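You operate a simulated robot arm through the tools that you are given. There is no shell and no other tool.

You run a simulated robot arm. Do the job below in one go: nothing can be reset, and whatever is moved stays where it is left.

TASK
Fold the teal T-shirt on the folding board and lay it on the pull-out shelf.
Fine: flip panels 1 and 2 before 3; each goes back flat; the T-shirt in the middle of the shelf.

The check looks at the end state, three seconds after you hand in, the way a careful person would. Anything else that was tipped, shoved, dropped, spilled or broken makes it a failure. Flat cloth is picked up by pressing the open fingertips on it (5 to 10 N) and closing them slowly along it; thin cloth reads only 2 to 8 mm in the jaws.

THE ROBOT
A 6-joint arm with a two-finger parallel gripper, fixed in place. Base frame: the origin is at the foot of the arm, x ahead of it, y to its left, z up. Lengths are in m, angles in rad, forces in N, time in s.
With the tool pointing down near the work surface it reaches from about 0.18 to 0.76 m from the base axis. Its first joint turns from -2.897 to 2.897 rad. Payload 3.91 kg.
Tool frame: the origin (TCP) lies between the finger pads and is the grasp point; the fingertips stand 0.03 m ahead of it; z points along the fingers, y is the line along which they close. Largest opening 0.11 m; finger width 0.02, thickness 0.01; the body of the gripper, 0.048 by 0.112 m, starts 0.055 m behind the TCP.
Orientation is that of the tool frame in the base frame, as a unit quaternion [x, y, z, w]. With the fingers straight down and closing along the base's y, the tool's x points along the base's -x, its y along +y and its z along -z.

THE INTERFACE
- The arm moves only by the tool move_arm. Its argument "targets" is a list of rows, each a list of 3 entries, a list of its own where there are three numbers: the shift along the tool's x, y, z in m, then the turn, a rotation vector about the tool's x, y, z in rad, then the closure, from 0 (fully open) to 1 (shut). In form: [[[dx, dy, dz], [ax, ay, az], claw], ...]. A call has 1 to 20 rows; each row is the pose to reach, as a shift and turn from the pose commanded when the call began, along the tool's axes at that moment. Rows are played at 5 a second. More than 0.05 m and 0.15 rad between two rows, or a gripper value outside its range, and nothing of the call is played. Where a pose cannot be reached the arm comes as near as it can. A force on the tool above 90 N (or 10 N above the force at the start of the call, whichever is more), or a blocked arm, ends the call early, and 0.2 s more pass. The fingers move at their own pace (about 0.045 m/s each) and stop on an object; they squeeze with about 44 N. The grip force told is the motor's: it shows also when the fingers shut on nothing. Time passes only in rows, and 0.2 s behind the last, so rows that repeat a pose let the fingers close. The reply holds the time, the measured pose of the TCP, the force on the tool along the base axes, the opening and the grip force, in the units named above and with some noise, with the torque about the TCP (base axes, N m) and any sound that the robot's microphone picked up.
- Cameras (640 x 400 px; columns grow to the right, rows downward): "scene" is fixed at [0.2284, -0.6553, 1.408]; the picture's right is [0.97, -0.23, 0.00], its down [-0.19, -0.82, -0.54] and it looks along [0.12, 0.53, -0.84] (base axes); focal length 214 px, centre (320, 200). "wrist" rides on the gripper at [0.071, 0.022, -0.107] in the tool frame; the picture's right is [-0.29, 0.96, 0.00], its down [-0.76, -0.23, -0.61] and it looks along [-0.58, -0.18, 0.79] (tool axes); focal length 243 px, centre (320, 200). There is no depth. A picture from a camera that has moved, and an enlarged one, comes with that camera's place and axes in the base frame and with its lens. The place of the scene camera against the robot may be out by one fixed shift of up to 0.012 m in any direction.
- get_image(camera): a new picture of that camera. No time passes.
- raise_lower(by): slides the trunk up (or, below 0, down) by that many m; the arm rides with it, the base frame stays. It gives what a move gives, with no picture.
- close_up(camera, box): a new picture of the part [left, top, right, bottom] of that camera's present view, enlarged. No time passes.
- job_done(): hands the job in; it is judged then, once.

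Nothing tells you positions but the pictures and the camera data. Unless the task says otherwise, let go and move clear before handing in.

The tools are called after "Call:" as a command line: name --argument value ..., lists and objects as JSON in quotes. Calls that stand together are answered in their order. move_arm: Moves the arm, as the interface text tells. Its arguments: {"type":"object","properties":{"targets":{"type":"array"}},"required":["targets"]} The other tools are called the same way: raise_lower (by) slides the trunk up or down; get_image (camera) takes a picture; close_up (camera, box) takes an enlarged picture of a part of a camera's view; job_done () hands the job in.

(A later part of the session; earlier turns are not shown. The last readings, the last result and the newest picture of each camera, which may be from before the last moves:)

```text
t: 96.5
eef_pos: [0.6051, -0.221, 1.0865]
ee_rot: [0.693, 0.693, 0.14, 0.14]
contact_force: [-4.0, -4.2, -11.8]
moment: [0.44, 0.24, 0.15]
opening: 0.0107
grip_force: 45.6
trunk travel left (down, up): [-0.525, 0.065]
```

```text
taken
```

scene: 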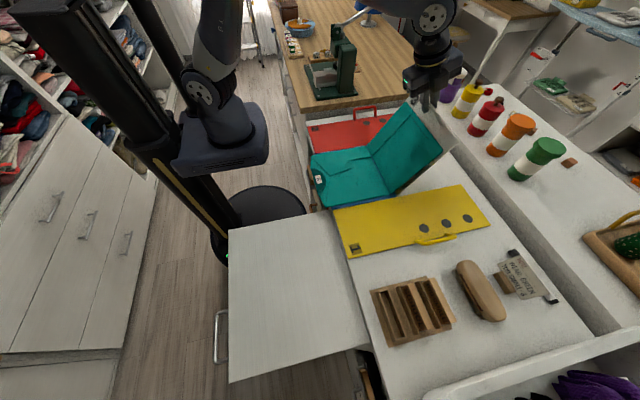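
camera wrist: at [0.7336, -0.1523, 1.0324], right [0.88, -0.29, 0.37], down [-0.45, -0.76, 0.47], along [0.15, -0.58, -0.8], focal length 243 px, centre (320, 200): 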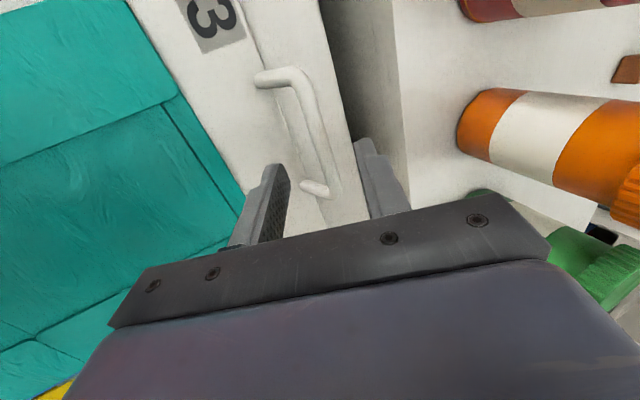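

Call:
move_arm --targets '[[[0, -0.0118, -0.009], [0, 0, 0], 1], [[0, -0.0235, -0.018], [0, 0, 0], 1], [[0, -0.0491, -0.033], [0, 0, 0], 1], [[0, -0.0764, -0.0449], [0, 0, 0], 1], [[0, -0.1048, -0.0532], [0, 0, 0], 1], [[0, -0.1341, -0.058], [0, 0, 0], 1]]'

Call:
get_image --camera "scene"

Call:
get_image --camera "wrist"

```text
t: 97.9
eef_pos: [0.4575, -0.222, 1.0862]
ee_rot: [0.692, 0.693, 0.141, 0.141]
contact_force: [0.8, 1.9, -4.2]
moment: [-0.05, 0.09, -0.06]
opening: 0.0104
grip_force: 45.0
trunk travel left (down, up): [-0.525, 0.065]
```

```text
taken
```

scene: 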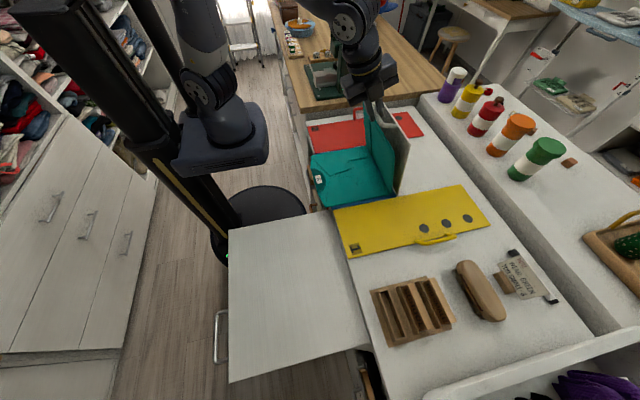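

```text
taken
camera wrist: at [0.4359, -0.1516, 1.1937], right [0.88, -0.29, 0.37], down [-0.45, -0.76, 0.47], along [0.15, -0.58, -0.8], focal length 243 px, centre (320, 200)
```

wrist: 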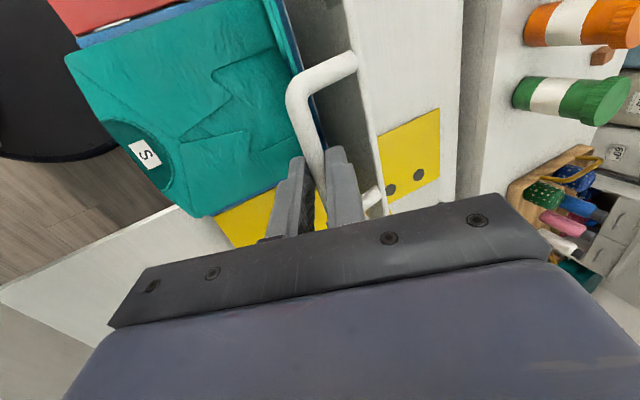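

Call:
move_arm --targets '[[[0, -0.0148, -0.0006], [0, 0, 0], 1], [[0, -0.0296, -0.0012], [0, 0, 0], 1], [[0, -0.0444, 0], [0, 0, 0], 1], [[0, -0.0592, 0.0012], [0, 0, 0], 1], [[0, -0.0737, 0.0041], [0, 0, 0], 1], [[0, -0.0883, 0.0071], [0, 0, 0], 1], [[0, -0.1004, 0.011], [0, 0, 0], 1], [[0, -0.1125, 0.015], [0, 0, 0], 1]]'

Call:
get_image --camera "scene"

Call:
get_image --camera "wrist"

```text
t: 99.7
eef_pos: [0.3632, -0.2209, 1.0299]
ee_rot: [0.693, 0.693, 0.141, 0.141]
contact_force: [18.1, -0.9, -16.3]
moment: [-0.03, -0.21, -0.02]
opening: 0.0102
grip_force: 45.4
trunk travel left (down, up): [-0.525, 0.065]
```

```text
taken
```

scene: 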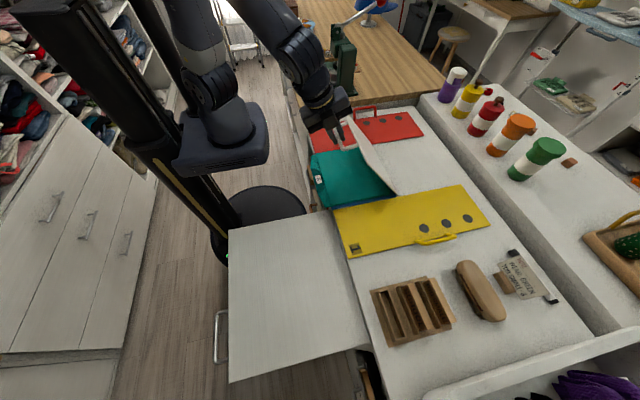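

```text
taken
camera wrist: at [0.3422, -0.1515, 1.1365], right [0.88, -0.29, 0.37], down [-0.45, -0.76, 0.47], along [0.15, -0.58, -0.8], focal length 243 px, centre (320, 200)
```

wrist: 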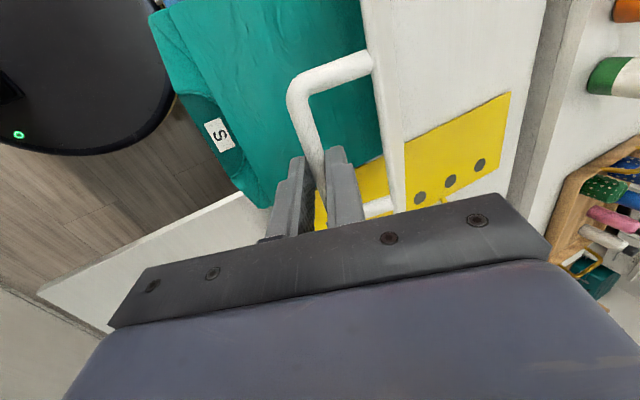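

Call:
move_arm --targets '[[[0, -0.0055, 0.0034], [0, 0, 0], 1], [[0, -0.0109, 0.0067], [0, 0, 0], 1], [[0, -0.0166, 0.0095], [0, 0, 0], 1], [[0, -0.0195, 0.0108], [0, 0, 0], 1], [[0, -0.0195, 0.0108], [0, 0, 0], 1], [[0, -0.0195, 0.0108], [0, 0, 0], 1]]'

Call:
close_up --camera "scene" --box '[290, 80, 470, 220]'

Call:
close_up --camera "wrist" --box '[140, 0, 520, 230]'

```text
t: 101.1
eef_pos: [0.3548, -0.2226, 1.0191]
ee_rot: [0.693, 0.691, 0.141, 0.149]
contact_force: [56.6, 18.6, 56.4]
moment: [0.27, -1.58, 0.26]
opening: 0.0103
grip_force: 44.9
trunk travel left (down, up): [-0.525, 0.065]
```

```text
2.86 times, centred on (380, 150) of scene
camera zoom: at [0.2284, -0.6553, 1.408], right [0.97, -0.23, 0.0], down [-0.19, -0.82, -0.54], along [0.12, 0.53, -0.84], focal length 613 px, centre (149, 343)
```

zoom: 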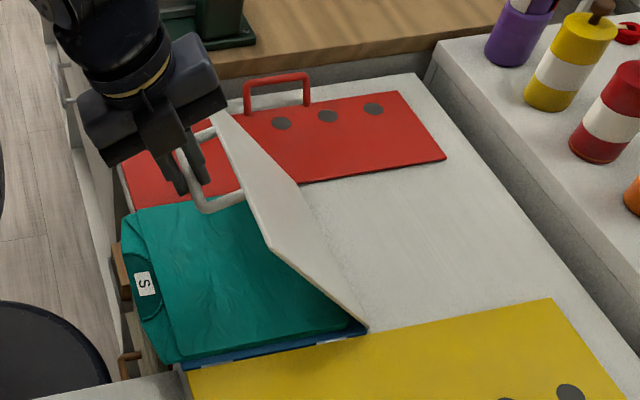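

```text
1.68 times, centred on (330, 115) of wrist
camera zoom: at [0.3309, -0.1504, 1.1242], right [0.87, -0.29, 0.39], down [-0.46, -0.75, 0.47], along [0.16, -0.59, -0.79], focal length 409 px, centre (303, 343)
```

zoom: 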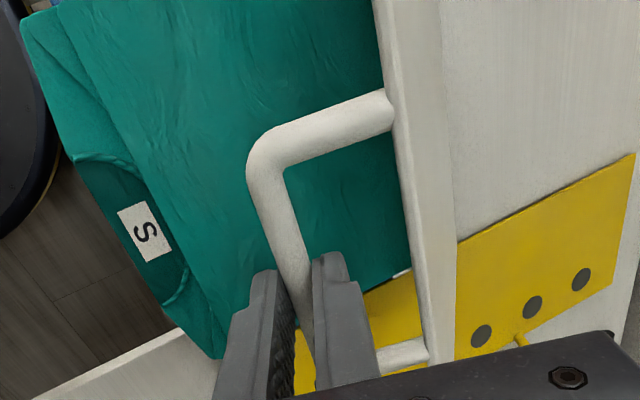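

Panel 3 is at its stop and the shirt is now folded in half as one packet. Bringing panel 3 back.

Call:
move_arm --targets '[[[0, 0.0098, -0.0054], [0, 0, 0], 1], [[0, 0.0195, -0.0108], [0, 0, 0], 1], [[0, 0.0437, -0.0187], [0, 0, 0], 1], [[0, 0.0728, -0.0246], [0, 0, 0], 1], [[0, 0.1024, -0.027], [0, 0, 0], 1], [[0, 0.132, -0.0258], [0, 0, 0], 1]]'

Call:
close_up --camera "scene" --box '[290, 80, 470, 220]'

```text
t: 102.5
eef_pos: [0.4582, -0.2225, 1.0902]
ee_rot: [0.692, 0.693, 0.141, 0.144]
contact_force: [-4.0, -11.6, 16.1]
moment: [-0.66, -0.13, -0.26]
opening: 0.0103
grip_force: 45.1
trunk travel left (down, up): [-0.525, 0.065]
```

```text
2.86 times, centred on (380, 150) of scene
camera zoom: at [0.2284, -0.6553, 1.408], right [0.97, -0.23, 0.0], down [-0.19, -0.82, -0.54], along [0.12, 0.53, -0.84], focal length 613 px, centre (149, 343)
```

zoom: 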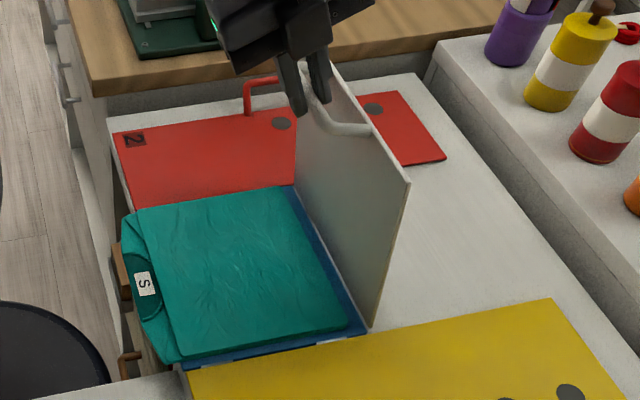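

Call:
move_arm --targets '[[[0, 0.0299, 0.0023], [0, 0, 0], 1], [[0, 0.0586, 0.0108], [0, 0, 0], 1], [[0, 0.086, 0.0228], [0, 0, 0], 1], [[0, 0.1118, 0.0379], [0, 0, 0], 1], [[0, 0.1357, 0.0561], [0, 0, 0], 1], [[0, 0.1571, 0.0771], [0, 0, 0], 1], [[0, 0.1758, 0.1005], [0, 0, 0], 1]]'

Call:
get_image --camera "scene"

```text
t: 104.1
eef_pos: [0.6583, -0.2207, 1.0626]
ee_rot: [0.691, 0.693, 0.143, 0.144]
contact_force: [16.4, -2.6, 24.2]
moment: [0.57, -0.54, 0.21]
opening: 0.0105
grip_force: 45.2
trunk travel left (down, up): [-0.525, 0.065]
```

```text
taken
```

scene: 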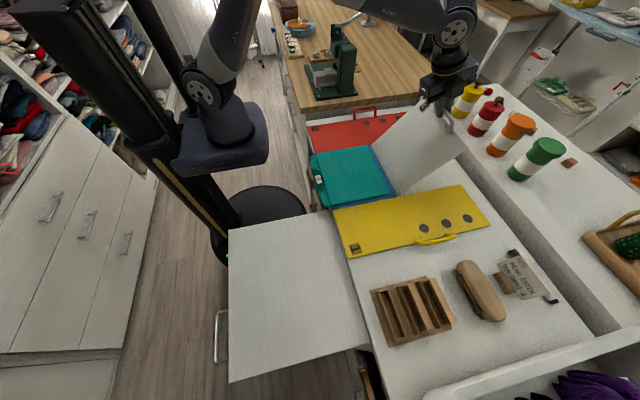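

Call:
move_arm --targets '[[[0, 0.01, 0.0141], [0, 0, 0], 1], [[0, 0.0199, 0.0282], [0, 0, 0], 1], [[0, 0.0334, 0.0601], [0, 0, 0], 1], [[0, 0.0425, 0.0934], [0, 0, 0], 1], [[0, 0.0468, 0.1277], [0, 0, 0], 1], [[0, 0.0468, 0.1537], [0, 0, 0], 1], [[0, 0.0448, 0.1752], [0, 0, 0], 1]]'

Call:
close_up --camera "scene" --box '[290, 80, 510, 240]'

```text
t: 105.7
eef_pos: [0.7676, -0.2219, 0.9178]
ee_rot: [0.693, 0.693, 0.14, 0.139]
contact_force: [3.5, 0.5, -1.2]
moment: [0.26, -0.18, 0.14]
opening: 0.0103
grip_force: 45.0
trunk travel left (down, up): [-0.525, 0.065]
```

```text
2.50 times, centred on (400, 160) of scene
camera zoom: at [0.2284, -0.6553, 1.408], right [0.97, -0.23, 0.0], down [-0.19, -0.82, -0.54], along [0.12, 0.53, -0.84], focal length 536 px, centre (120, 300)
```

zoom: 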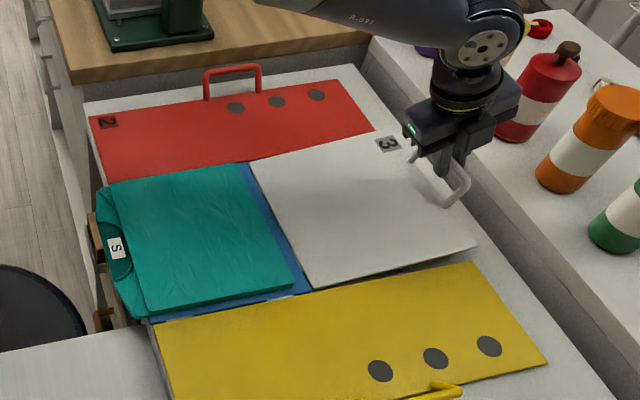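

Nearly flat and force-free. Lowering the last 2–3 cm.

Call:
move_arm --targets '[[[0, -0.0019, 0.0123], [0, 0, 0], 1], [[0, -0.0045, 0.0185], [0, 0, 0], 1], [[0, -0.0057, 0.0226], [0, 0, 0], 1], [[0, -0.0069, 0.0253], [0, 0, 0], 1], [[0, -0.0069, 0.0253], [0, 0, 0], 1]]'

Call:
close_up --camera "scene" --box '[290, 80, 510, 240]'

```text
t: 106.9
eef_pos: [0.7718, -0.2211, 0.8939]
ee_rot: [0.693, 0.693, 0.14, 0.14]
contact_force: [-7.4, -0.2, -2.2]
moment: [0.0, 0.09, -0.05]
opening: 0.0104
grip_force: 44.7
trunk travel left (down, up): [-0.525, 0.065]
```

```text
2.50 times, centred on (400, 160) of scene
camera zoom: at [0.2284, -0.6553, 1.408], right [0.97, -0.23, 0.0], down [-0.19, -0.82, -0.54], along [0.12, 0.53, -0.84], focal length 536 px, centre (120, 300)
```

zoom: 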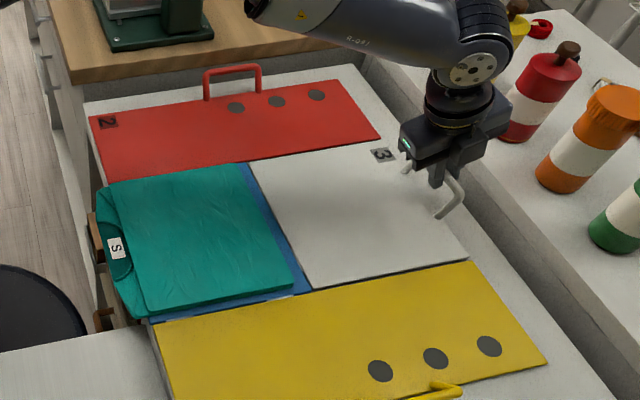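

Call:
move_arm --targets '[[[0, -0.0008, 0.0018], [0, 0, 0], 1], [[0, -0.0016, 0.0037], [0, 0, 0], 1], [[0, -0.0024, 0.0055], [0, 0, 0], 1], [[0, -0.0024, 0.0055], [0, 0, 0], 1]]'

Call:
close_up --camera "wrist" --box '[220, 60, 420, 220]'

```text
t: 107.9
eef_pos: [0.7713, -0.2208, 0.8929]
ee_rot: [0.692, 0.693, 0.143, 0.145]
contact_force: [-10.5, -0.4, 22.1]
moment: [0.85, 0.0, 0.31]
opening: 0.0106
grip_force: 44.8
trunk travel left (down, up): [-0.525, 0.065]
```

```text
2.50 times, centred on (320, 140) of wrist
camera zoom: at [0.7492, -0.1505, 0.9993], right [0.88, -0.29, 0.38], down [-0.45, -0.76, 0.47], along [0.15, -0.58, -0.8], focal length 606 px, centre (320, 350)
```

zoom: 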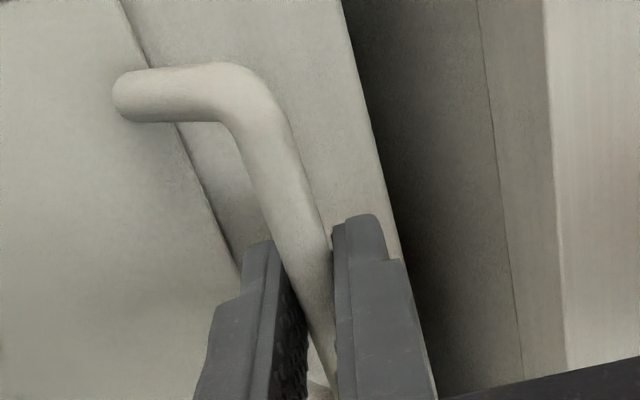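

Panel 3 is flat (22 N contact). Releasing and withdrawing along the tool axis.

Call:
move_arm --targets '[[[0, 0.001, -0.003], [0, 0, 0], 1], [[0, 0.001, -0.003], [0, 0, 0], 0.87], [[0, 0.001, -0.003], [0, 0, 0], 0.8], [[0, 0.001, -0.003], [0, 0, 0], 0.78], [[0, 0.001, -0.02], [0, 0, 0], 0.78], [[0, 0.001, -0.05], [0, 0, 0], 0.78], [[0, 0.001, -0.09], [0, 0, 0], 0.78], [[0, 0, -0.13], [0, 0, 0], 0.6], [[0, 0, -0.17], [0.1, 0, 0], 0.3], [[0, 0, -0.21], [0.2, 0, 0], 0], [[0, 0, -0.23], [0.3, 0, 0], 0], [[0, 0, -0.23], [0.4, 0, 0], 0]]'

Call:
get_image --camera "wrist"

Call:
close_up --camera "scene" --box '[290, 80, 510, 270]'

```text
t: 110.5
eef_pos: [0.6813, -0.2219, 1.1011]
ee_rot: [0.707, 0.707, -0.002, 0.0]
contact_force: [-0.1, 0.3, -0.1]
moment: [0.01, 0.0, 0.01]
opening: 0.11
grip_force: 0.1
trunk travel left (down, up): [-0.525, 0.065]
```

```text
taken
camera wrist: at [0.7034, -0.1516, 1.2076], right [0.96, -0.29, 0.0], down [-0.23, -0.76, 0.61], along [-0.18, -0.58, -0.79], focal length 243 px, centre (320, 200)
```

wrist: 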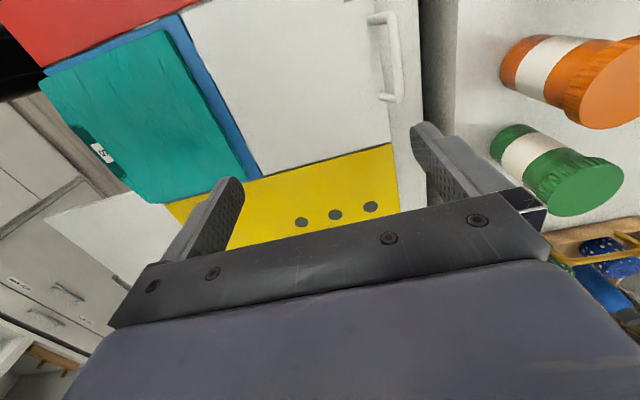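

```text
2.11 times, centred on (400, 175) of scene
camera zoom: at [0.2284, -0.6553, 1.408], right [0.97, -0.23, 0.0], down [-0.19, -0.82, -0.54], along [0.12, 0.53, -0.84], focal length 452 px, centre (152, 253)
```

zoom: 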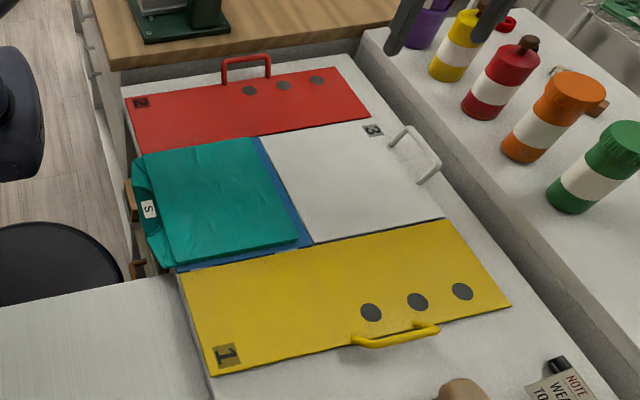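

All three panels are flat again and the shirt is a neat packet on the blue base. I'll move above the packet to measure it before picking it up.

Call:
move_arm --targets '[[[0, -0.043, 0], [0, 0, 0], 0], [[0, -0.086, 0], [0, 0, 0], 0], [[0, -0.13, 0], [0, 0, 0], 0], [[0, -0.173, 0], [0, 0, 0], 0], [[0, -0.215, 0], [0, 0, 0], 0], [[0, -0.255, 0], [0, 0, 0], 0], [[0, -0.255, 0], [0, 0, 0], 0]]'

Call:
get_image --camera "wrist"

Call:
close_up --camera "scene" --box '[290, 120, 420, 230]'

```text
t: 112.1
eef_pos: [0.4266, -0.2191, 1.1016]
ee_rot: [0.707, 0.708, -0.001, 0.001]
contact_force: [-0.2, -0.6, -0.1]
moment: [0.01, 0.0, 0.0]
opening: 0.1101
grip_force: 0.0
trunk travel left (down, up): [-0.525, 0.065]
```

```text
taken
camera wrist: at [0.4489, -0.1483, 1.2095], right [0.96, -0.29, 0.0], down [-0.23, -0.76, 0.61], along [-0.18, -0.58, -0.79], focal length 243 px, centre (320, 200)
```

wrist: 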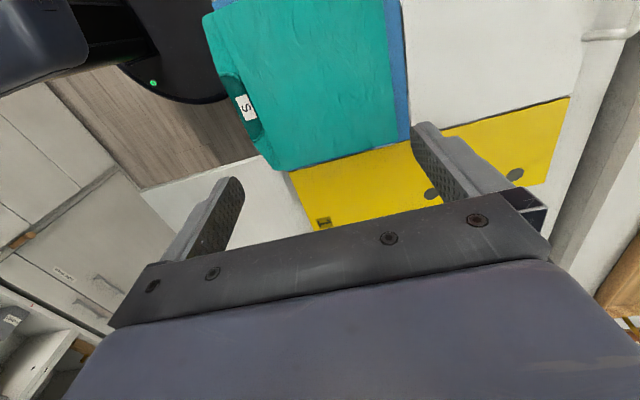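

```text
3.64 times, centred on (355, 175) of scene
camera zoom: at [0.2284, -0.6553, 1.408], right [0.97, -0.23, 0.0], down [-0.19, -0.82, -0.54], along [0.12, 0.53, -0.84], focal length 780 px, centre (193, 291)
```

zoom: 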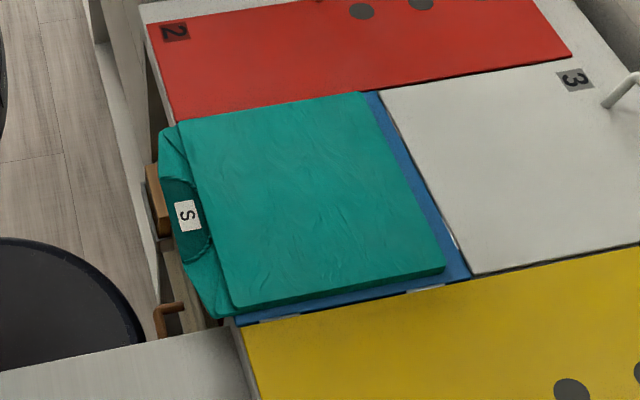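

The packet spans about x 0.30–0.518 and y -0.325 to -0.11, so its middle is near (0.412, -0.218). I'll lower open fingertips (about 5 cm apart) to just above it.

Call:
move_arm --targets '[[[0, -0.004, 0.04], [0, 0, 0], 0.2], [[0, -0.008, 0.08], [0, 0, 0], 0.4], [[0, -0.012, 0.12], [0, 0, 0], 0.5], [[0, -0.0146, 0.155], [0, 0, 0], 0.5], [[0, -0.0146, 0.185], [0, 0, 0], 0.5], [[0, -0.0146, 0.185], [0, 0, 0], 0.5]]'

Call:
get_image --camera "wrist"

Call:
close_up --camera "scene" --box '[290, 100, 420, 230]'

```text
t: 113.5
eef_pos: [0.4152, -0.2201, 0.9162]
ee_rot: [0.708, 0.706, 0.0, 0.001]
contact_force: [0.4, 0.5, 0.4]
moment: [0.02, -0.03, 0.0]
opening: 0.055
grip_force: 0.0
trunk travel left (down, up): [-0.525, 0.065]
```

```text
taken
camera wrist: at [0.4361, -0.1505, 1.0222], right [0.96, -0.29, 0.0], down [-0.23, -0.76, 0.61], along [-0.18, -0.58, -0.79], focal length 243 px, centre (320, 200)
```

wrist: 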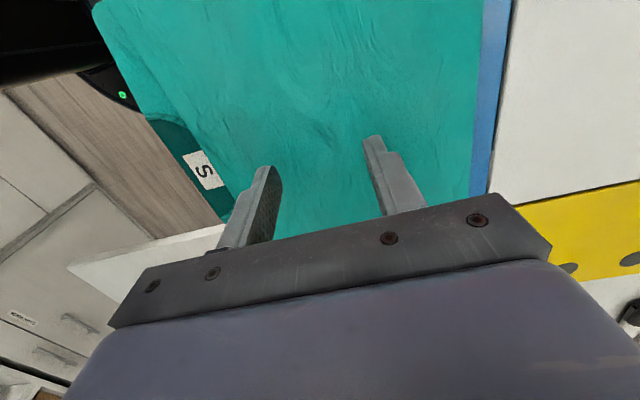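

```text
3.08 times, centred on (355, 165) of scene
camera zoom: at [0.2284, -0.6553, 1.408], right [0.97, -0.23, 0.0], down [-0.19, -0.82, -0.54], along [0.12, 0.53, -0.84], focal length 660 px, centre (212, 308)
```

zoom: 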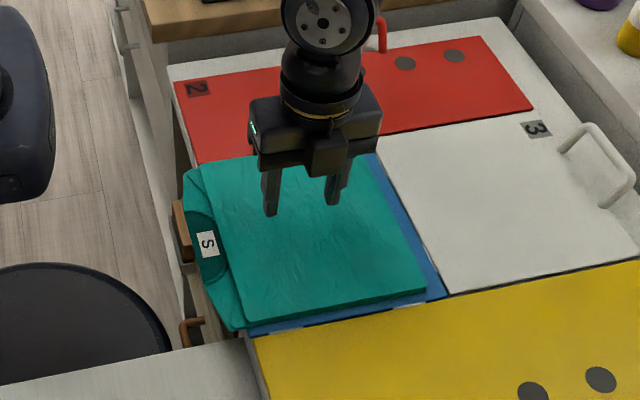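

Call:
move_arm --targets '[[[0, 0, 0.003], [0, 0, 0], 0.5], [[0, 0, 0.006], [0, 0, 0], 0.5], [[0, 0, 0.009], [0, 0, 0], 0.5], [[0, 0, 0.012], [0, 0, 0], 0.5], [[0, 0, 0.012], [0, 0, 0], 0.5]]'

```text
t: 114.7
eef_pos: [0.4144, -0.221, 0.9032]
ee_rot: [0.707, 0.707, 0.0, 0.001]
contact_force: [0.1, 0.6, -0.9]
moment: [-0.02, -0.02, -0.02]
opening: 0.0552
grip_force: 0.1
trunk travel left (down, up): [-0.525, 0.065]
```

Call:
move_arm --targets '[[[0, 0, 0.002], [0, 0, 0], 0.5], [[0, 0, 0.004], [0, 0, 0], 0.5], [[0, 0, 0.004], [0, 0, 0], 0.5]]'

```text
t: 115.5
eef_pos: [0.4141, -0.2231, 0.8994]
ee_rot: [0.707, 0.707, 0.0, 0.0]
contact_force: [0.2, -0.2, -0.3]
moment: [0.02, -0.01, -0.02]
opening: 0.0553
grip_force: 0.0
trunk travel left (down, up): [-0.525, 0.065]
```

Call:
move_arm --targets '[[[0, 0, 0.0015], [0, 0, 0], 0.5], [[0, 0, 0.003], [0, 0, 0], 0.5], [[0, 0, 0.003], [0, 0, 0], 0.5]]'

```text
t: 116.3
eef_pos: [0.4123, -0.2204, 0.8953]
ee_rot: [0.707, 0.707, 0.0, 0.0]
contact_force: [0.2, -0.7, 0.1]
moment: [0.01, -0.02, 0.01]
opening: 0.0552
grip_force: 0.0
trunk travel left (down, up): [-0.525, 0.065]
```

Call:
move_arm --targets '[[[0, 0, 0.001], [0, 0, 0], 0.5], [[0, 0, 0.002], [0, 0, 0], 0.5], [[0, 0, 0.002], [0, 0, 0], 0.5]]'

Call:
close_up --camera "wrist" --box '[200, 80, 460, 260]'

```text
t: 117.1
eef_pos: [0.4129, -0.2227, 0.8943]
ee_rot: [0.707, 0.707, 0.0, 0.0]
contact_force: [0.7, -0.4, 0.4]
moment: [0.0, -0.02, -0.01]
opening: 0.0549
grip_force: 0.1
trunk travel left (down, up): [-0.525, 0.065]
```

```text
2.22 times, centred on (330, 170) of wrist
camera zoom: at [0.4346, -0.1516, 1.0009], right [0.96, -0.29, 0.0], down [-0.23, -0.76, 0.61], along [-0.18, -0.58, -0.79], focal length 539 px, centre (298, 267)
```

zoom: 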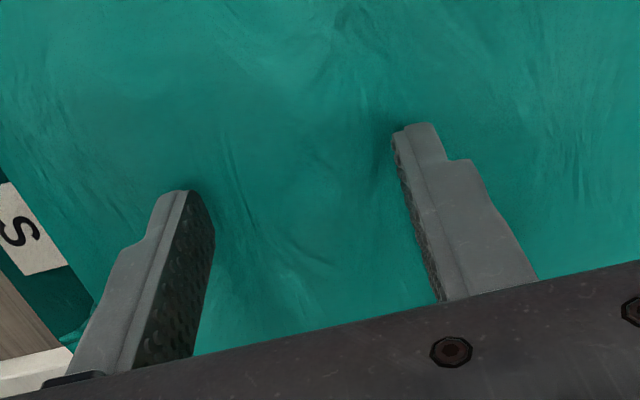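

Call:
move_arm --targets '[[[0, 0, 0.001], [0, 0, 0], 0.5], [[0, 0, 0.002], [0, 0, 0], 0.5], [[0, 0, 0.002], [0, 0, 0], 0.5]]'

```text
t: 117.9
eef_pos: [0.4149, -0.221, 0.8923]
ee_rot: [0.707, 0.707, -0.001, -0.001]
contact_force: [0.2, -0.3, 0.8]
moment: [-0.01, 0.02, -0.01]
opening: 0.0549
grip_force: 0.1
trunk travel left (down, up): [-0.525, 0.065]
```

Call:
move_arm --targets '[[[0, 0, 0.001], [0, 0, 0], 0.5], [[0, 0, 0.002], [0, 0, 0], 0.5], [[0, 0, 0.002], [0, 0, 0], 0.5]]'

```text
t: 118.7
eef_pos: [0.4133, -0.2225, 0.8913]
ee_rot: [0.707, 0.707, -0.001, 0.001]
contact_force: [-0.3, 2.1, 4.7]
moment: [0.1, 0.14, -0.04]
opening: 0.0551
grip_force: 0.1
trunk travel left (down, up): [-0.525, 0.065]
```

Contact at 4.7 N. Pressing a touch more toward 7 N.

Call:
move_arm --targets '[[[0, 0, 0.0007], [0, 0, 0], 0.5], [[0, 0, 0.0007], [0, 0, 0], 0.5]]'

```text
t: 119.3
eef_pos: [0.4134, -0.2224, 0.8908]
ee_rot: [0.707, 0.707, 0.0, 0.001]
contact_force: [-0.3, -2.5, 9.5]
moment: [-0.08, 0.25, 0.05]
opening: 0.055
grip_force: 0.1
trunk travel left (down, up): [-0.525, 0.065]
```

Now closing slowly along the cloth, keeping the press at about 7–9 N.

Call:
move_arm --targets '[[[0, 0, -0.0003], [0, 0, 0], 0.53], [[0, 0, -0.0003], [0, 0, 0], 0.56], [[0, 0, -0.0003], [0, 0, 0], 0.59], [[0, 0, -0.0003], [0, 0, 0], 0.62], [[0, 0, -0.0003], [0, 0, 0], 0.65], [[0, 0, -0.0003], [0, 0, 0], 0.68], [[0, 0, -0.0003], [0, 0, 0], 0.71]]'

Call:
close_up --camera "wrist" --box '[200, 80, 460, 260]'

```text
t: 120.9
eef_pos: [0.4118, -0.2224, 0.8906]
ee_rot: [0.707, 0.708, 0.001, 0.001]
contact_force: [-3.8, -0.1, 8.0]
moment: [0.0, 0.2, 0.0]
opening: 0.0336
grip_force: 1.8
trunk travel left (down, up): [-0.525, 0.065]
```

```text
2.22 times, centred on (330, 170) of wrist
camera zoom: at [0.4337, -0.151, 0.9969], right [0.96, -0.29, 0.0], down [-0.23, -0.76, 0.61], along [-0.18, -0.58, -0.79], focal length 539 px, centre (298, 267)
```

zoom: 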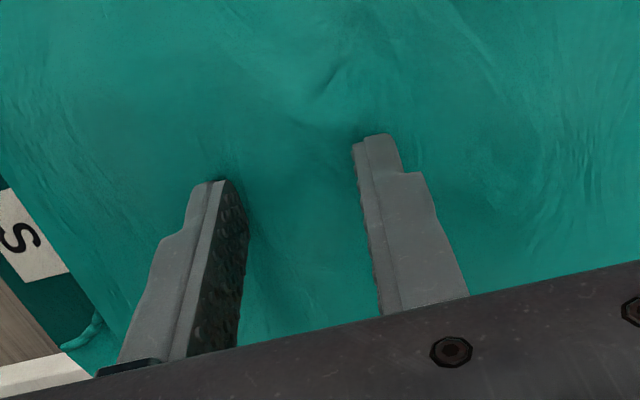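

Call:
move_arm --targets '[[[0, 0, 0], [0, 0, 0], 0.74], [[0, 0, 0], [0, 0, 0], 0.77], [[0, 0, 0], [0, 0, 0], 0.8], [[0, 0, 0], [0, 0, 0], 0.83], [[0, 0, 0], [0, 0, 0], 0.86], [[0, 0, 0], [0, 0, 0], 0.89], [[0, 0, 0], [0, 0, 0], 0.92], [[0, 0, 0], [0, 0, 0], 0.95], [[0, 0, 0], [0, 0, 0], 0.98], [[0, 0, 0], [0, 0, 0], 1], [[0, 0, 0], [0, 0, 0], 1], [[0, 0, 0], [0, 0, 0], 1]]'

Call:
close_up --camera "wrist" --box '[200, 80, 460, 260]'

```text
t: 123.5
eef_pos: [0.4118, -0.2216, 0.8895]
ee_rot: [0.707, 0.707, 0.0, 0.002]
contact_force: [-0.4, -1.0, 6.2]
moment: [-0.01, 0.05, -0.01]
opening: 0.0
grip_force: 37.7
trunk travel left (down, up): [-0.525, 0.065]
```

```text
2.22 times, centred on (330, 170) of wrist
camera zoom: at [0.4341, -0.1511, 0.9969], right [0.96, -0.29, 0.0], down [-0.23, -0.76, 0.61], along [-0.18, -0.58, -0.79], focal length 539 px, centre (298, 267)
```

zoom: 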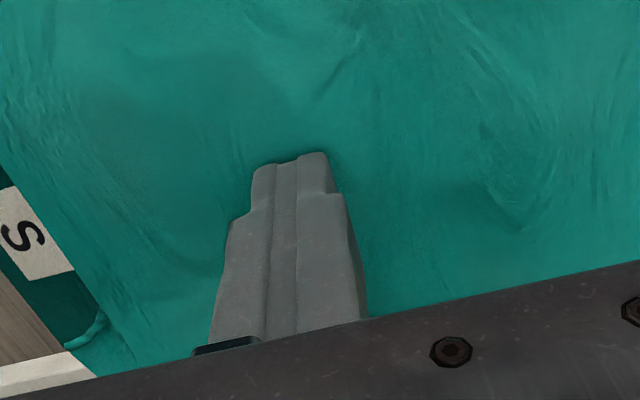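

The jaws shut on nothing (opening 0.0), so the cloth slid under the tips. I'll lift a little and look at the packet before choosing a better spot.

Call:
move_arm --targets '[[[0, 0, -0.01], [0, 0, 0], 1], [[0, 0, -0.04], [0, 0, 0], 1], [[0, 0, -0.08], [0, 0, 0], 0.8], [[0, 0, -0.12], [0, 0, 0], 0.5]]'

Call:
get_image --camera "wrist"

Call:
close_up --camera "scene" --box '[290, 120, 420, 230]'

```text
t: 124.5
eef_pos: [0.4114, -0.2194, 1.0097]
ee_rot: [0.707, 0.707, -0.001, 0.0]
contact_force: [-0.3, -0.1, 0.3]
moment: [0.0, -0.01, -0.02]
opening: 0.0494
grip_force: 0.0
trunk travel left (down, up): [-0.525, 0.065]
```

```text
taken
camera wrist: at [0.434, -0.1506, 1.1169], right [0.96, -0.29, 0.0], down [-0.23, -0.76, 0.61], along [-0.18, -0.58, -0.79], focal length 243 px, centre (320, 200)
```

wrist: 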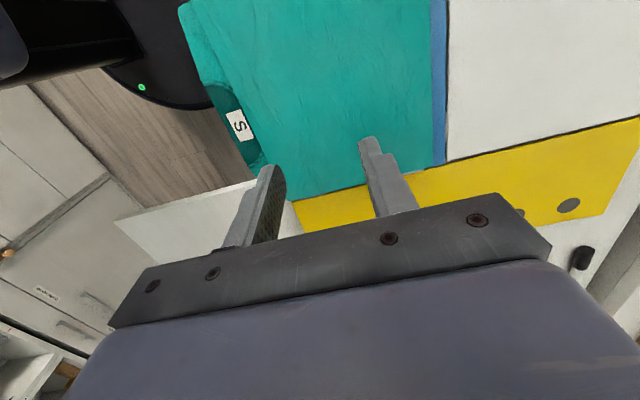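

```text
3.64 times, centred on (355, 175) of scene
camera zoom: at [0.2284, -0.6553, 1.408], right [0.97, -0.23, 0.0], down [-0.19, -0.82, -0.54], along [0.12, 0.53, -0.84], focal length 780 px, centre (193, 291)
```

zoom: 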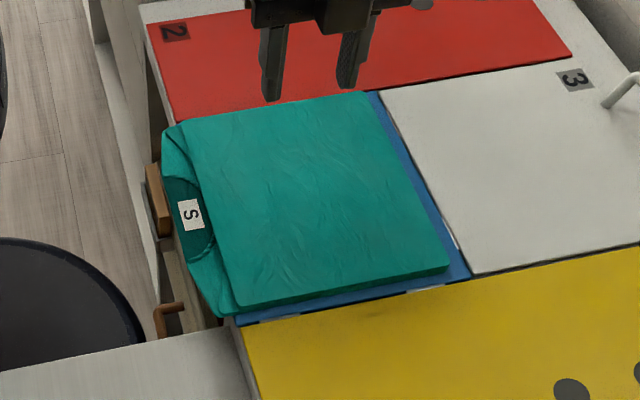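

The packet is intact, just shifted a few millimetres. I'll try again at its middle with slightly firmer pressure and a much slower closing.

Call:
move_arm --targets '[[[0, 0.003, 0.04], [0, 0, 0], 0.55], [[0, 0.003, 0.08], [0, 0, 0], 0.6], [[0, 0.003, 0.11], [0, 0, 0], 0.6], [[0, 0.003, 0.117], [0, 0, 0], 0.6], [[0, 0.003, 0.1185], [0, 0, 0], 0.6], [[0, 0.003, 0.12], [0, 0, 0], 0.6], [[0, 0.003, 0.12], [0, 0, 0], 0.6]]'

```text
t: 126.1
eef_pos: [0.4168, -0.2215, 0.8896]
ee_rot: [0.708, 0.707, -0.001, 0.0]
contact_force: [-2.2, -0.8, 6.7]
moment: [-0.02, 0.13, 0.02]
opening: 0.0439
grip_force: 0.2
trunk travel left (down, up): [-0.525, 0.065]
```

Call:
move_arm --targets '[[[0, 0, 0.0004], [0, 0, 0], 0.6], [[0, 0, 0.0004], [0, 0, 0], 0.6]]'

```text
t: 126.7
eef_pos: [0.416, -0.2225, 0.8894]
ee_rot: [0.707, 0.707, 0.0, 0.001]
contact_force: [-3.1, -0.3, 12.8]
moment: [-0.01, 0.24, 0.04]
opening: 0.0442
grip_force: 0.7
trunk travel left (down, up): [-0.525, 0.065]
```

Call:
move_arm --targets '[[[0, 0, -0.0002], [0, 0, 0], 0.6], [[0, 0, -0.0002], [0, 0, 0], 0.61], [[0, 0, -0.0002], [0, 0, 0], 0.62], [[0, 0, -0.0002], [0, 0, 0], 0.63], [[0, 0, -0.0002], [0, 0, 0], 0.64], [[0, 0, -0.0002], [0, 0, 0], 0.65], [[0, 0, -0.0002], [0, 0, 0], 0.66], [[0, 0, -0.0002], [0, 0, 0], 0.67], [[0, 0, -0.0002], [0, 0, 0], 0.68], [[0, 0, -0.0002], [0, 0, 0], 0.69], [[0, 0, -0.0002], [0, 0, 0], 0.7]]'

Call:
close_up --camera "wrist" --box '[200, 80, 460, 260]'

```text
t: 129.1
eef_pos: [0.4151, -0.2215, 0.8897]
ee_rot: [0.708, 0.707, 0.0, 0.0]
contact_force: [-4.8, 0.7, 11.2]
moment: [0.0, 0.3, 0.01]
opening: 0.0362
grip_force: 3.6
trunk travel left (down, up): [-0.525, 0.065]
```

```text
2.22 times, centred on (330, 170) of wrist
camera zoom: at [0.4375, -0.1509, 0.9969], right [0.96, -0.29, 0.0], down [-0.23, -0.76, 0.61], along [-0.18, -0.58, -0.79], focal length 539 px, centre (298, 267)
```

zoom: 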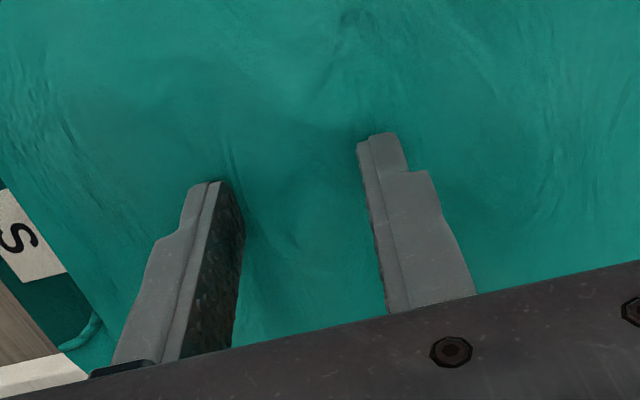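

The cloth is starting to bulge between the fingers. Continuing slowly with slightly less pressure.

Call:
move_arm --targets '[[[0, 0, -0.0001], [0, 0, 0], 0.71], [[0, 0, -0.0001], [0, 0, 0], 0.72], [[0, 0, -0.0001], [0, 0, 0], 0.73], [[0, 0, -0.0001], [0, 0, 0], 0.74], [[0, 0, -0.0001], [0, 0, 0], 0.75], [[0, 0, -0.0001], [0, 0, 0], 0.76], [[0, 0, -0.0001], [0, 0, 0], 0.77], [[0, 0, -0.0001], [0, 0, 0], 0.78], [[0, 0, -0.0001], [0, 0, 0], 0.79], [[0, 0, -0.0001], [0, 0, 0], 0.8]]'

Call:
close_up --camera "wrist" --box '[200, 80, 460, 260]'

```text
t: 131.3
eef_pos: [0.4172, -0.2207, 0.8897]
ee_rot: [0.707, 0.707, 0.0, 0.002]
contact_force: [-4.7, -0.2, 10.2]
moment: [0.01, 0.22, 0.02]
opening: 0.024
grip_force: 2.2
trunk travel left (down, up): [-0.525, 0.065]
```

```text
2.22 times, centred on (330, 170) of wrist
camera zoom: at [0.4378, -0.151, 0.9969], right [0.96, -0.29, 0.0], down [-0.23, -0.76, 0.61], along [-0.18, -0.58, -0.79], focal length 539 px, centre (298, 267)
```

zoom: 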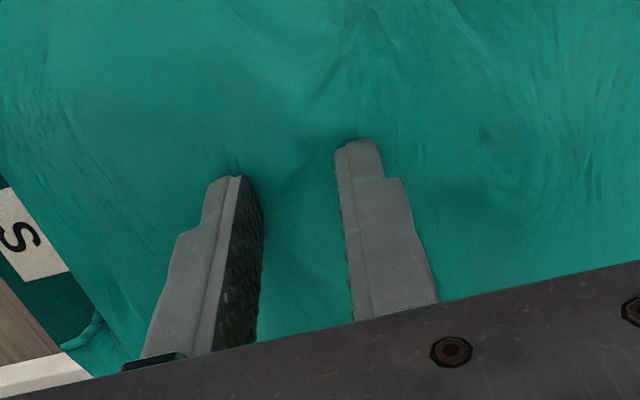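

Call:
move_arm --targets '[[[0, 0, -0.0001], [0, 0, 0], 0.81], [[0, 0, -0.0001], [0, 0, 0], 0.82], [[0, 0, -0.0001], [0, 0, 0], 0.83], [[0, 0, -0.0001], [0, 0, 0], 0.84], [[0, 0, -0.0001], [0, 0, 0], 0.85], [[0, 0, -0.0001], [0, 0, 0], 0.86], [[0, 0, -0.0001], [0, 0, 0], 0.87], [[0, 0, -0.0001], [0, 0, 0], 0.88], [[0, 0, -0.0001], [0, 0, 0], 0.89], [[0, 0, -0.0001], [0, 0, 0], 0.9], [[0, 0, -0.0001], [0, 0, 0], 0.91], [[0, 0, -0.0001], [0, 0, 0], 0.92]]'

Call:
close_up --camera "wrist" --box '[200, 80, 460, 260]'

```text
t: 133.9
eef_pos: [0.4174, -0.2203, 0.89]
ee_rot: [0.707, 0.707, 0.001, 0.0]
contact_force: [0.6, 0.3, 0.0]
moment: [0.02, 0.0, 0.01]
opening: 0.0086
grip_force: 0.1
trunk travel left (down, up): [-0.525, 0.065]
```

```text
2.22 times, centred on (330, 170) of wrist
camera zoom: at [0.4384, -0.151, 0.997], right [0.96, -0.29, 0.0], down [-0.23, -0.76, 0.61], along [-0.18, -0.58, -0.79], focal length 539 px, centre (298, 267)
```

zoom: 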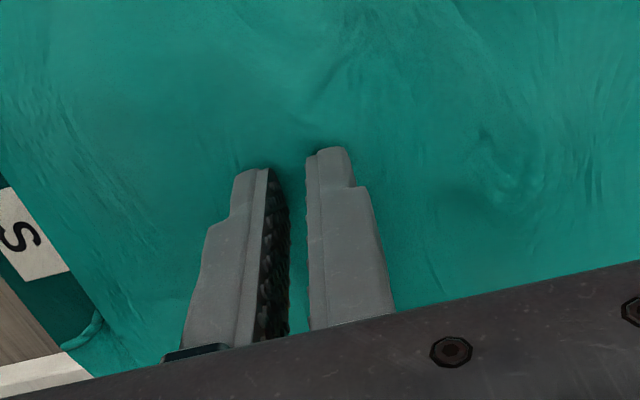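

Call:
move_arm --targets '[[[0, 0, 0.0003], [0, 0, 0], 0.93], [[0, 0, 0.0006], [0, 0, 0], 0.94], [[0, 0, 0.0008], [0, 0, 0], 0.95], [[0, 0, 0.0008], [0, 0, 0], 0.96], [[0, 0, 0.0008], [0, 0, 0], 0.97], [[0, 0, 0.0008], [0, 0, 0], 0.98], [[0, 0, 0.0008], [0, 0, 0], 0.99], [[0, 0, 0.0008], [0, 0, 0], 1], [[0, 0, 0.0008], [0, 0, 0], 1], [[0, 0, 0.0008], [0, 0, 0], 1]]'

Call:
close_up --camera "wrist" --box '[200, 80, 460, 260]'

```text
t: 136.1
eef_pos: [0.4151, -0.2203, 0.8898]
ee_rot: [0.707, 0.707, 0.0, 0.001]
contact_force: [-7.0, -1.3, 24.3]
moment: [-0.01, 0.19, -0.03]
opening: 0.0
grip_force: 37.5
trunk travel left (down, up): [-0.525, 0.065]
```

```text
2.22 times, centred on (330, 170) of wrist
camera zoom: at [0.437, -0.1509, 0.9968], right [0.96, -0.29, 0.0], down [-0.23, -0.76, 0.61], along [-0.17, -0.58, -0.79], focal length 539 px, centre (298, 267)
```

zoom: 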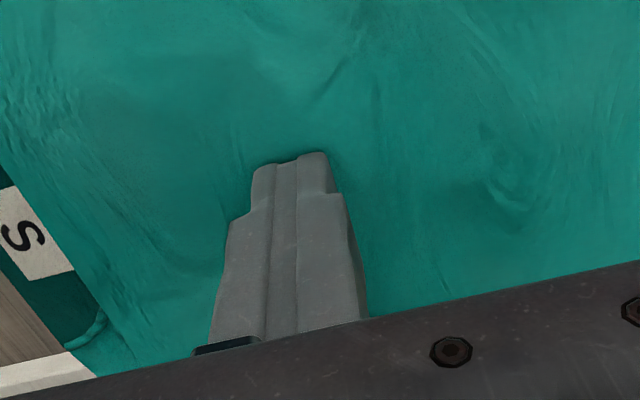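

Still nothing held; the folded packet is too stiff to gather at its middle from a narrow opening, and a top-layer pinch could unfold it anyway. I'll back off and inspect the packet's edges, including the collar end that overhangs the counter front.

Call:
move_arm --targets '[[[0, 0, -0.005], [0, 0, 0], 1], [[0, 0, -0.03], [0, 0, 0], 1], [[0, 0, -0.07], [0, 0, 0], 0.8], [[0, 0.02, -0.11], [0, 0, 0], 0.5], [[0, 0.05, -0.15], [0, 0, 0], 0.2], [[0, 0.09, -0.18], [0, 0, 0], 0], [[0, 0.12, -0.18], [0, 0, 0], 0]]'

Call:
get_image --camera "wrist"

Call:
close_up --camera "wrist" --box '[130, 0, 450, 200]'

Call:
close_up --camera "scene" --box '[295, 130, 405, 220]'

```text
t: 137.7
eef_pos: [0.5414, -0.2201, 1.0679]
ee_rot: [0.707, 0.707, -0.001, 0.0]
contact_force: [-0.1, 0.9, -0.2]
moment: [0.0, -0.01, 0.03]
opening: 0.1008
grip_force: 0.1
trunk travel left (down, up): [-0.525, 0.065]
```

```text
taken
camera wrist: at [0.5626, -0.1488, 1.1751], right [0.96, -0.29, 0.0], down [-0.23, -0.76, 0.61], along [-0.18, -0.58, -0.79], focal length 243 px, centre (320, 200)
```

wrist: 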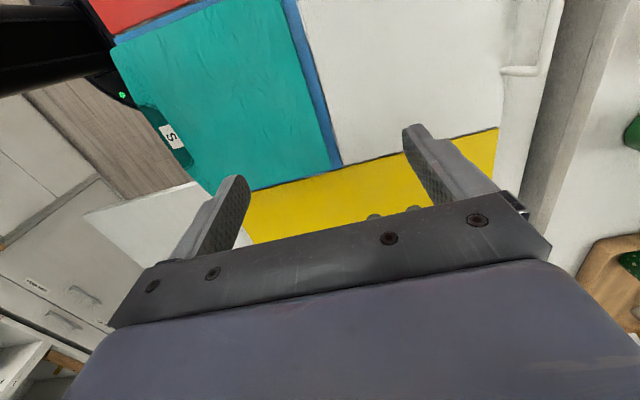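

```text
2.00 times, centred on (290, 100) of wrist
camera zoom: at [0.5626, -0.1488, 1.1751], right [0.96, -0.29, 0.0], down [-0.23, -0.76, 0.61], along [-0.18, -0.58, -0.79], focal length 485 px, centre (380, 400)
```

zoom: 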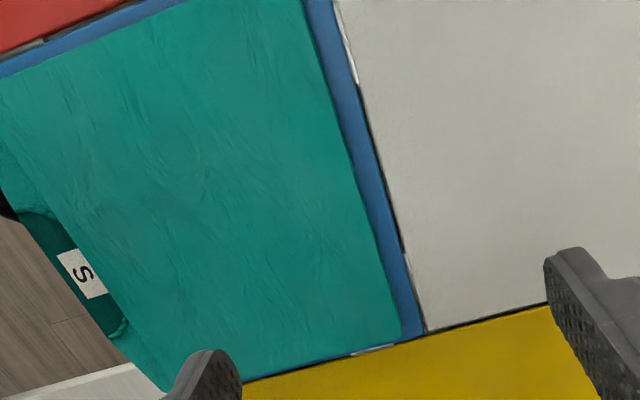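

```text
4.44 times, centred on (350, 175) of scene
camera zoom: at [0.2284, -0.6553, 1.408], right [0.97, -0.23, 0.0], down [-0.19, -0.82, -0.54], along [0.12, 0.53, -0.84], focal length 953 px, centre (187, 311)
```

zoom: 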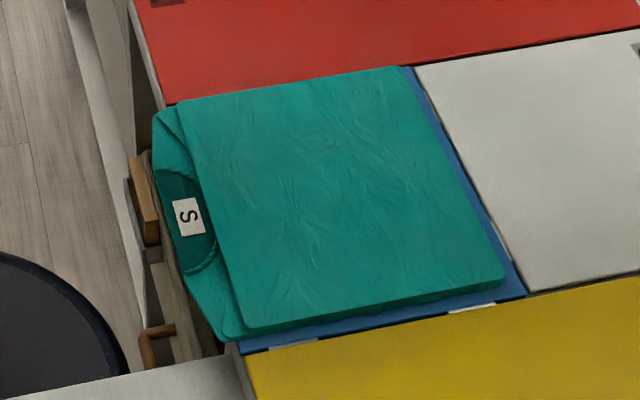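

The packet is a neat slab about 1 cm thick. I'll try once more at its middle but with the fingers fully open, so the longer span of cloth between them can bulge, pressing at 5–10 N and closing slowly.

Call:
move_arm --targets '[[[0, -0.04, 0], [0, 0, 0], 0], [[0, -0.08, 0], [0, 0, 0], 0], [[0, -0.119, 0.02], [0, 0, 0], 0], [[0, -0.119, 0.06], [0, 0, 0], 0], [[0, -0.119, 0.1], [0, 0, 0], 0], [[0, -0.119, 0.14], [0, 0, 0], 0], [[0, -0.119, 0.168], [0, 0, 0], 0], [[0, -0.119, 0.175], [0, 0, 0], 0], [[0, -0.119, 0.175], [0, 0, 0], 0]]'

```text
t: 139.7
eef_pos: [0.4167, -0.2227, 0.8937]
ee_rot: [0.708, 0.707, -0.001, 0.001]
contact_force: [-0.2, 0.0, -0.5]
moment: [0.02, -0.01, 0.02]
opening: 0.1097
grip_force: 0.0
trunk travel left (down, up): [-0.525, 0.065]
```

Call:
move_arm --targets '[[[0, 0, 0.0015], [0, 0, 0], 0], [[0, 0, 0.003], [0, 0, 0], 0], [[0, 0, 0.003], [0, 0, 0], 0]]'

```text
t: 140.5
eef_pos: [0.4175, -0.2226, 0.8893]
ee_rot: [0.707, 0.707, 0.0, 0.0]
contact_force: [0.1, 0.1, -0.4]
moment: [-0.03, 0.0, -0.01]
opening: 0.1101
grip_force: 0.1
trunk travel left (down, up): [-0.525, 0.065]
```

Call:
move_arm --targets '[[[0, 0, 0.0005], [0, 0, 0], 0], [[0, 0, 0.001], [0, 0, 0], 0], [[0, 0, 0.001], [0, 0, 0], 0]]'

```text
t: 141.3
eef_pos: [0.4168, -0.2209, 0.8895]
ee_rot: [0.706, 0.708, 0.0, 0.002]
contact_force: [-0.3, -6.2, 11.3]
moment: [-0.21, 0.69, 0.37]
opening: 0.1101
grip_force: 0.0
trunk travel left (down, up): [-0.525, 0.065]
```

Call:
move_arm --targets '[[[0, 0, -0.0002], [0, 0, 0], 0], [[0, 0, -0.0002], [0, 0, 0], 0.02], [[0, 0, -0.0002], [0, 0, 0], 0.04], [[0, 0, -0.0002], [0, 0, 0], 0.06], [[0, 0, -0.0002], [0, 0, 0], 0.08], [[0, 0, -0.0002], [0, 0, 0], 0.1], [[0, 0, -0.0002], [0, 0, 0], 0.12], [[0, 0, -0.0002], [0, 0, 0], 0.14], [[0, 0, -0.0002], [0, 0, 0], 0.16], [[0, 0, -0.0002], [0, 0, 0], 0.18], [[0, 0, -0.0002], [0, 0, 0], 0.2]]'

Call:
close_up --camera "wrist" --box '[160, 60, 480, 260]'

```text
t: 143.7
eef_pos: [0.4176, -0.2209, 0.8906]
ee_rot: [0.707, 0.707, 0.0, 0.0]
contact_force: [-2.2, 0.4, 4.7]
moment: [-0.01, 0.24, 0.02]
opening: 0.0891
grip_force: 0.9
trunk travel left (down, up): [-0.525, 0.065]
```

```text
2.00 times, centred on (320, 160) of wrist
camera zoom: at [0.4388, -0.1501, 0.9969], right [0.96, -0.29, 0.0], down [-0.23, -0.76, 0.61], along [-0.18, -0.58, -0.79], focal length 485 px, centre (320, 280)
```

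zoom: 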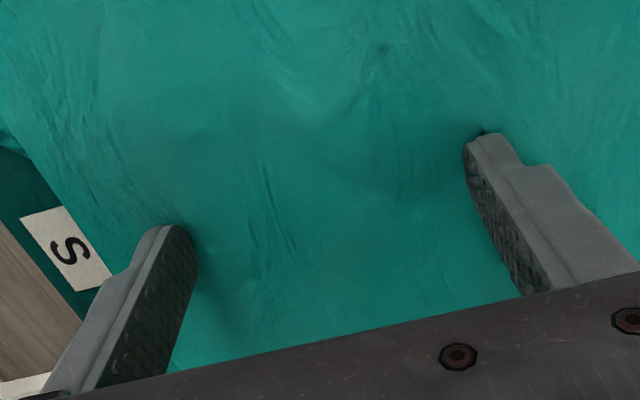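

Call:
move_arm --targets '[[[0, 0, 0.0003], [0, 0, 0], 0.21], [[0, 0, 0.0003], [0, 0, 0], 0.23], [[0, 0, 0.0003], [0, 0, 0], 0.25], [[0, 0, 0.0003], [0, 0, 0], 0.27], [[0, 0, 0.0003], [0, 0, 0], 0.29], [[0, 0, 0.0003], [0, 0, 0], 0.31], [[0, 0, 0.0003], [0, 0, 0], 0.33], [[0, 0, 0.0003], [0, 0, 0], 0.35]]'

Call:
close_up --camera "wrist" --box '[160, 60, 480, 260]'

Call:
close_up --camera "scene" --box '[295, 110, 425, 220]'

```text
t: 145.5
eef_pos: [0.4155, -0.2211, 0.8905]
ee_rot: [0.707, 0.707, 0.0, 0.001]
contact_force: [-9.1, -0.5, 18.8]
moment: [0.02, 0.77, 0.04]
opening: 0.0754
grip_force: 3.8
trunk travel left (down, up): [-0.525, 0.065]
```

```text
2.00 times, centred on (320, 160) of wrist
camera zoom: at [0.438, -0.1501, 0.9968], right [0.96, -0.29, 0.0], down [-0.23, -0.76, 0.61], along [-0.17, -0.58, -0.79], focal length 485 px, centre (320, 280)
```

zoom: 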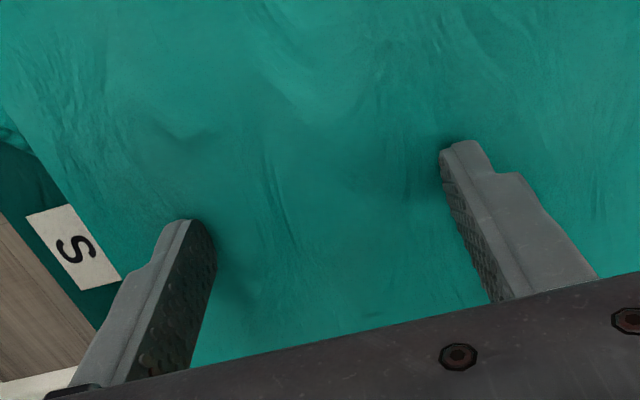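

```text
3.64 times, centred on (360, 165) of scene
camera zoom: at [0.2284, -0.6553, 1.408], right [0.97, -0.23, 0.0], down [-0.19, -0.82, -0.54], along [0.12, 0.53, -0.84], focal length 780 px, centre (174, 327)
```

zoom: 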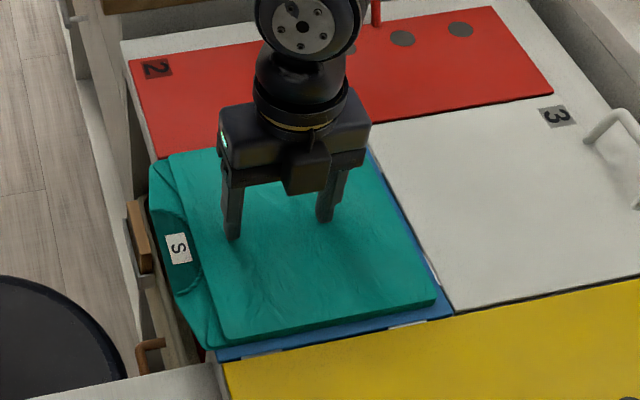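

The torque reading shows only the front finger was bearing on the cloth; the other wasn't touching. I'll lift slightly, re-open, and tilt a hair so both fingertips press equally.

Call:
move_arm --targets '[[[0, 0, -0.004], [0, 0, 0], 0.3], [[0, 0.001, -0.006], [0.006, 0, 0], 0.15], [[0, 0.001, -0.006], [0.012, 0, 0], 0], [[0, 0.001, -0.006], [0.012, 0, 0], 0], [[0, 0.001, -0.003], [0.012, 0, 0], 0], [[0, 0.001, -0.0018], [0.012, 0, 0], 0], [[0, 0.001, -0.0018], [0.012, 0, 0], 0]]'

```text
t: 147.1
eef_pos: [0.4176, -0.2205, 0.8907]
ee_rot: [0.707, 0.707, -0.005, -0.005]
contact_force: [-0.1, -0.2, 0.3]
moment: [0.0, -0.02, 0.02]
opening: 0.1102
grip_force: 0.0
trunk travel left (down, up): [-0.525, 0.065]
```

Call:
move_arm --targets '[[[0, 0, 0.0004], [0, 0, 0], 0], [[0, 0, 0.0008], [0, 0, 0], 0], [[0, 0, 0.0008], [0, 0, 0], 0]]'

```text
t: 147.9
eef_pos: [0.4178, -0.2211, 0.8909]
ee_rot: [0.707, 0.708, -0.004, -0.003]
contact_force: [-0.3, 0.8, 7.1]
moment: [0.05, -0.42, 0.04]
opening: 0.1097
grip_force: 0.0
trunk travel left (down, up): [-0.525, 0.065]
```

Call:
move_arm --targets '[[[0, 0, -0.0002], [-0.005, 0, 0], 0], [[0, 0, 0.0002], [-0.005, 0, 0], 0], [[0, 0, 0.0002], [-0.005, 0, 0], 0]]'

```text
t: 148.7
eef_pos: [0.4184, -0.2207, 0.8901]
ee_rot: [0.707, 0.707, -0.002, -0.003]
contact_force: [-0.2, 1.6, 5.2]
moment: [0.03, -0.28, 0.08]
opening: 0.1091
grip_force: 0.1
trunk travel left (down, up): [-0.525, 0.065]
```

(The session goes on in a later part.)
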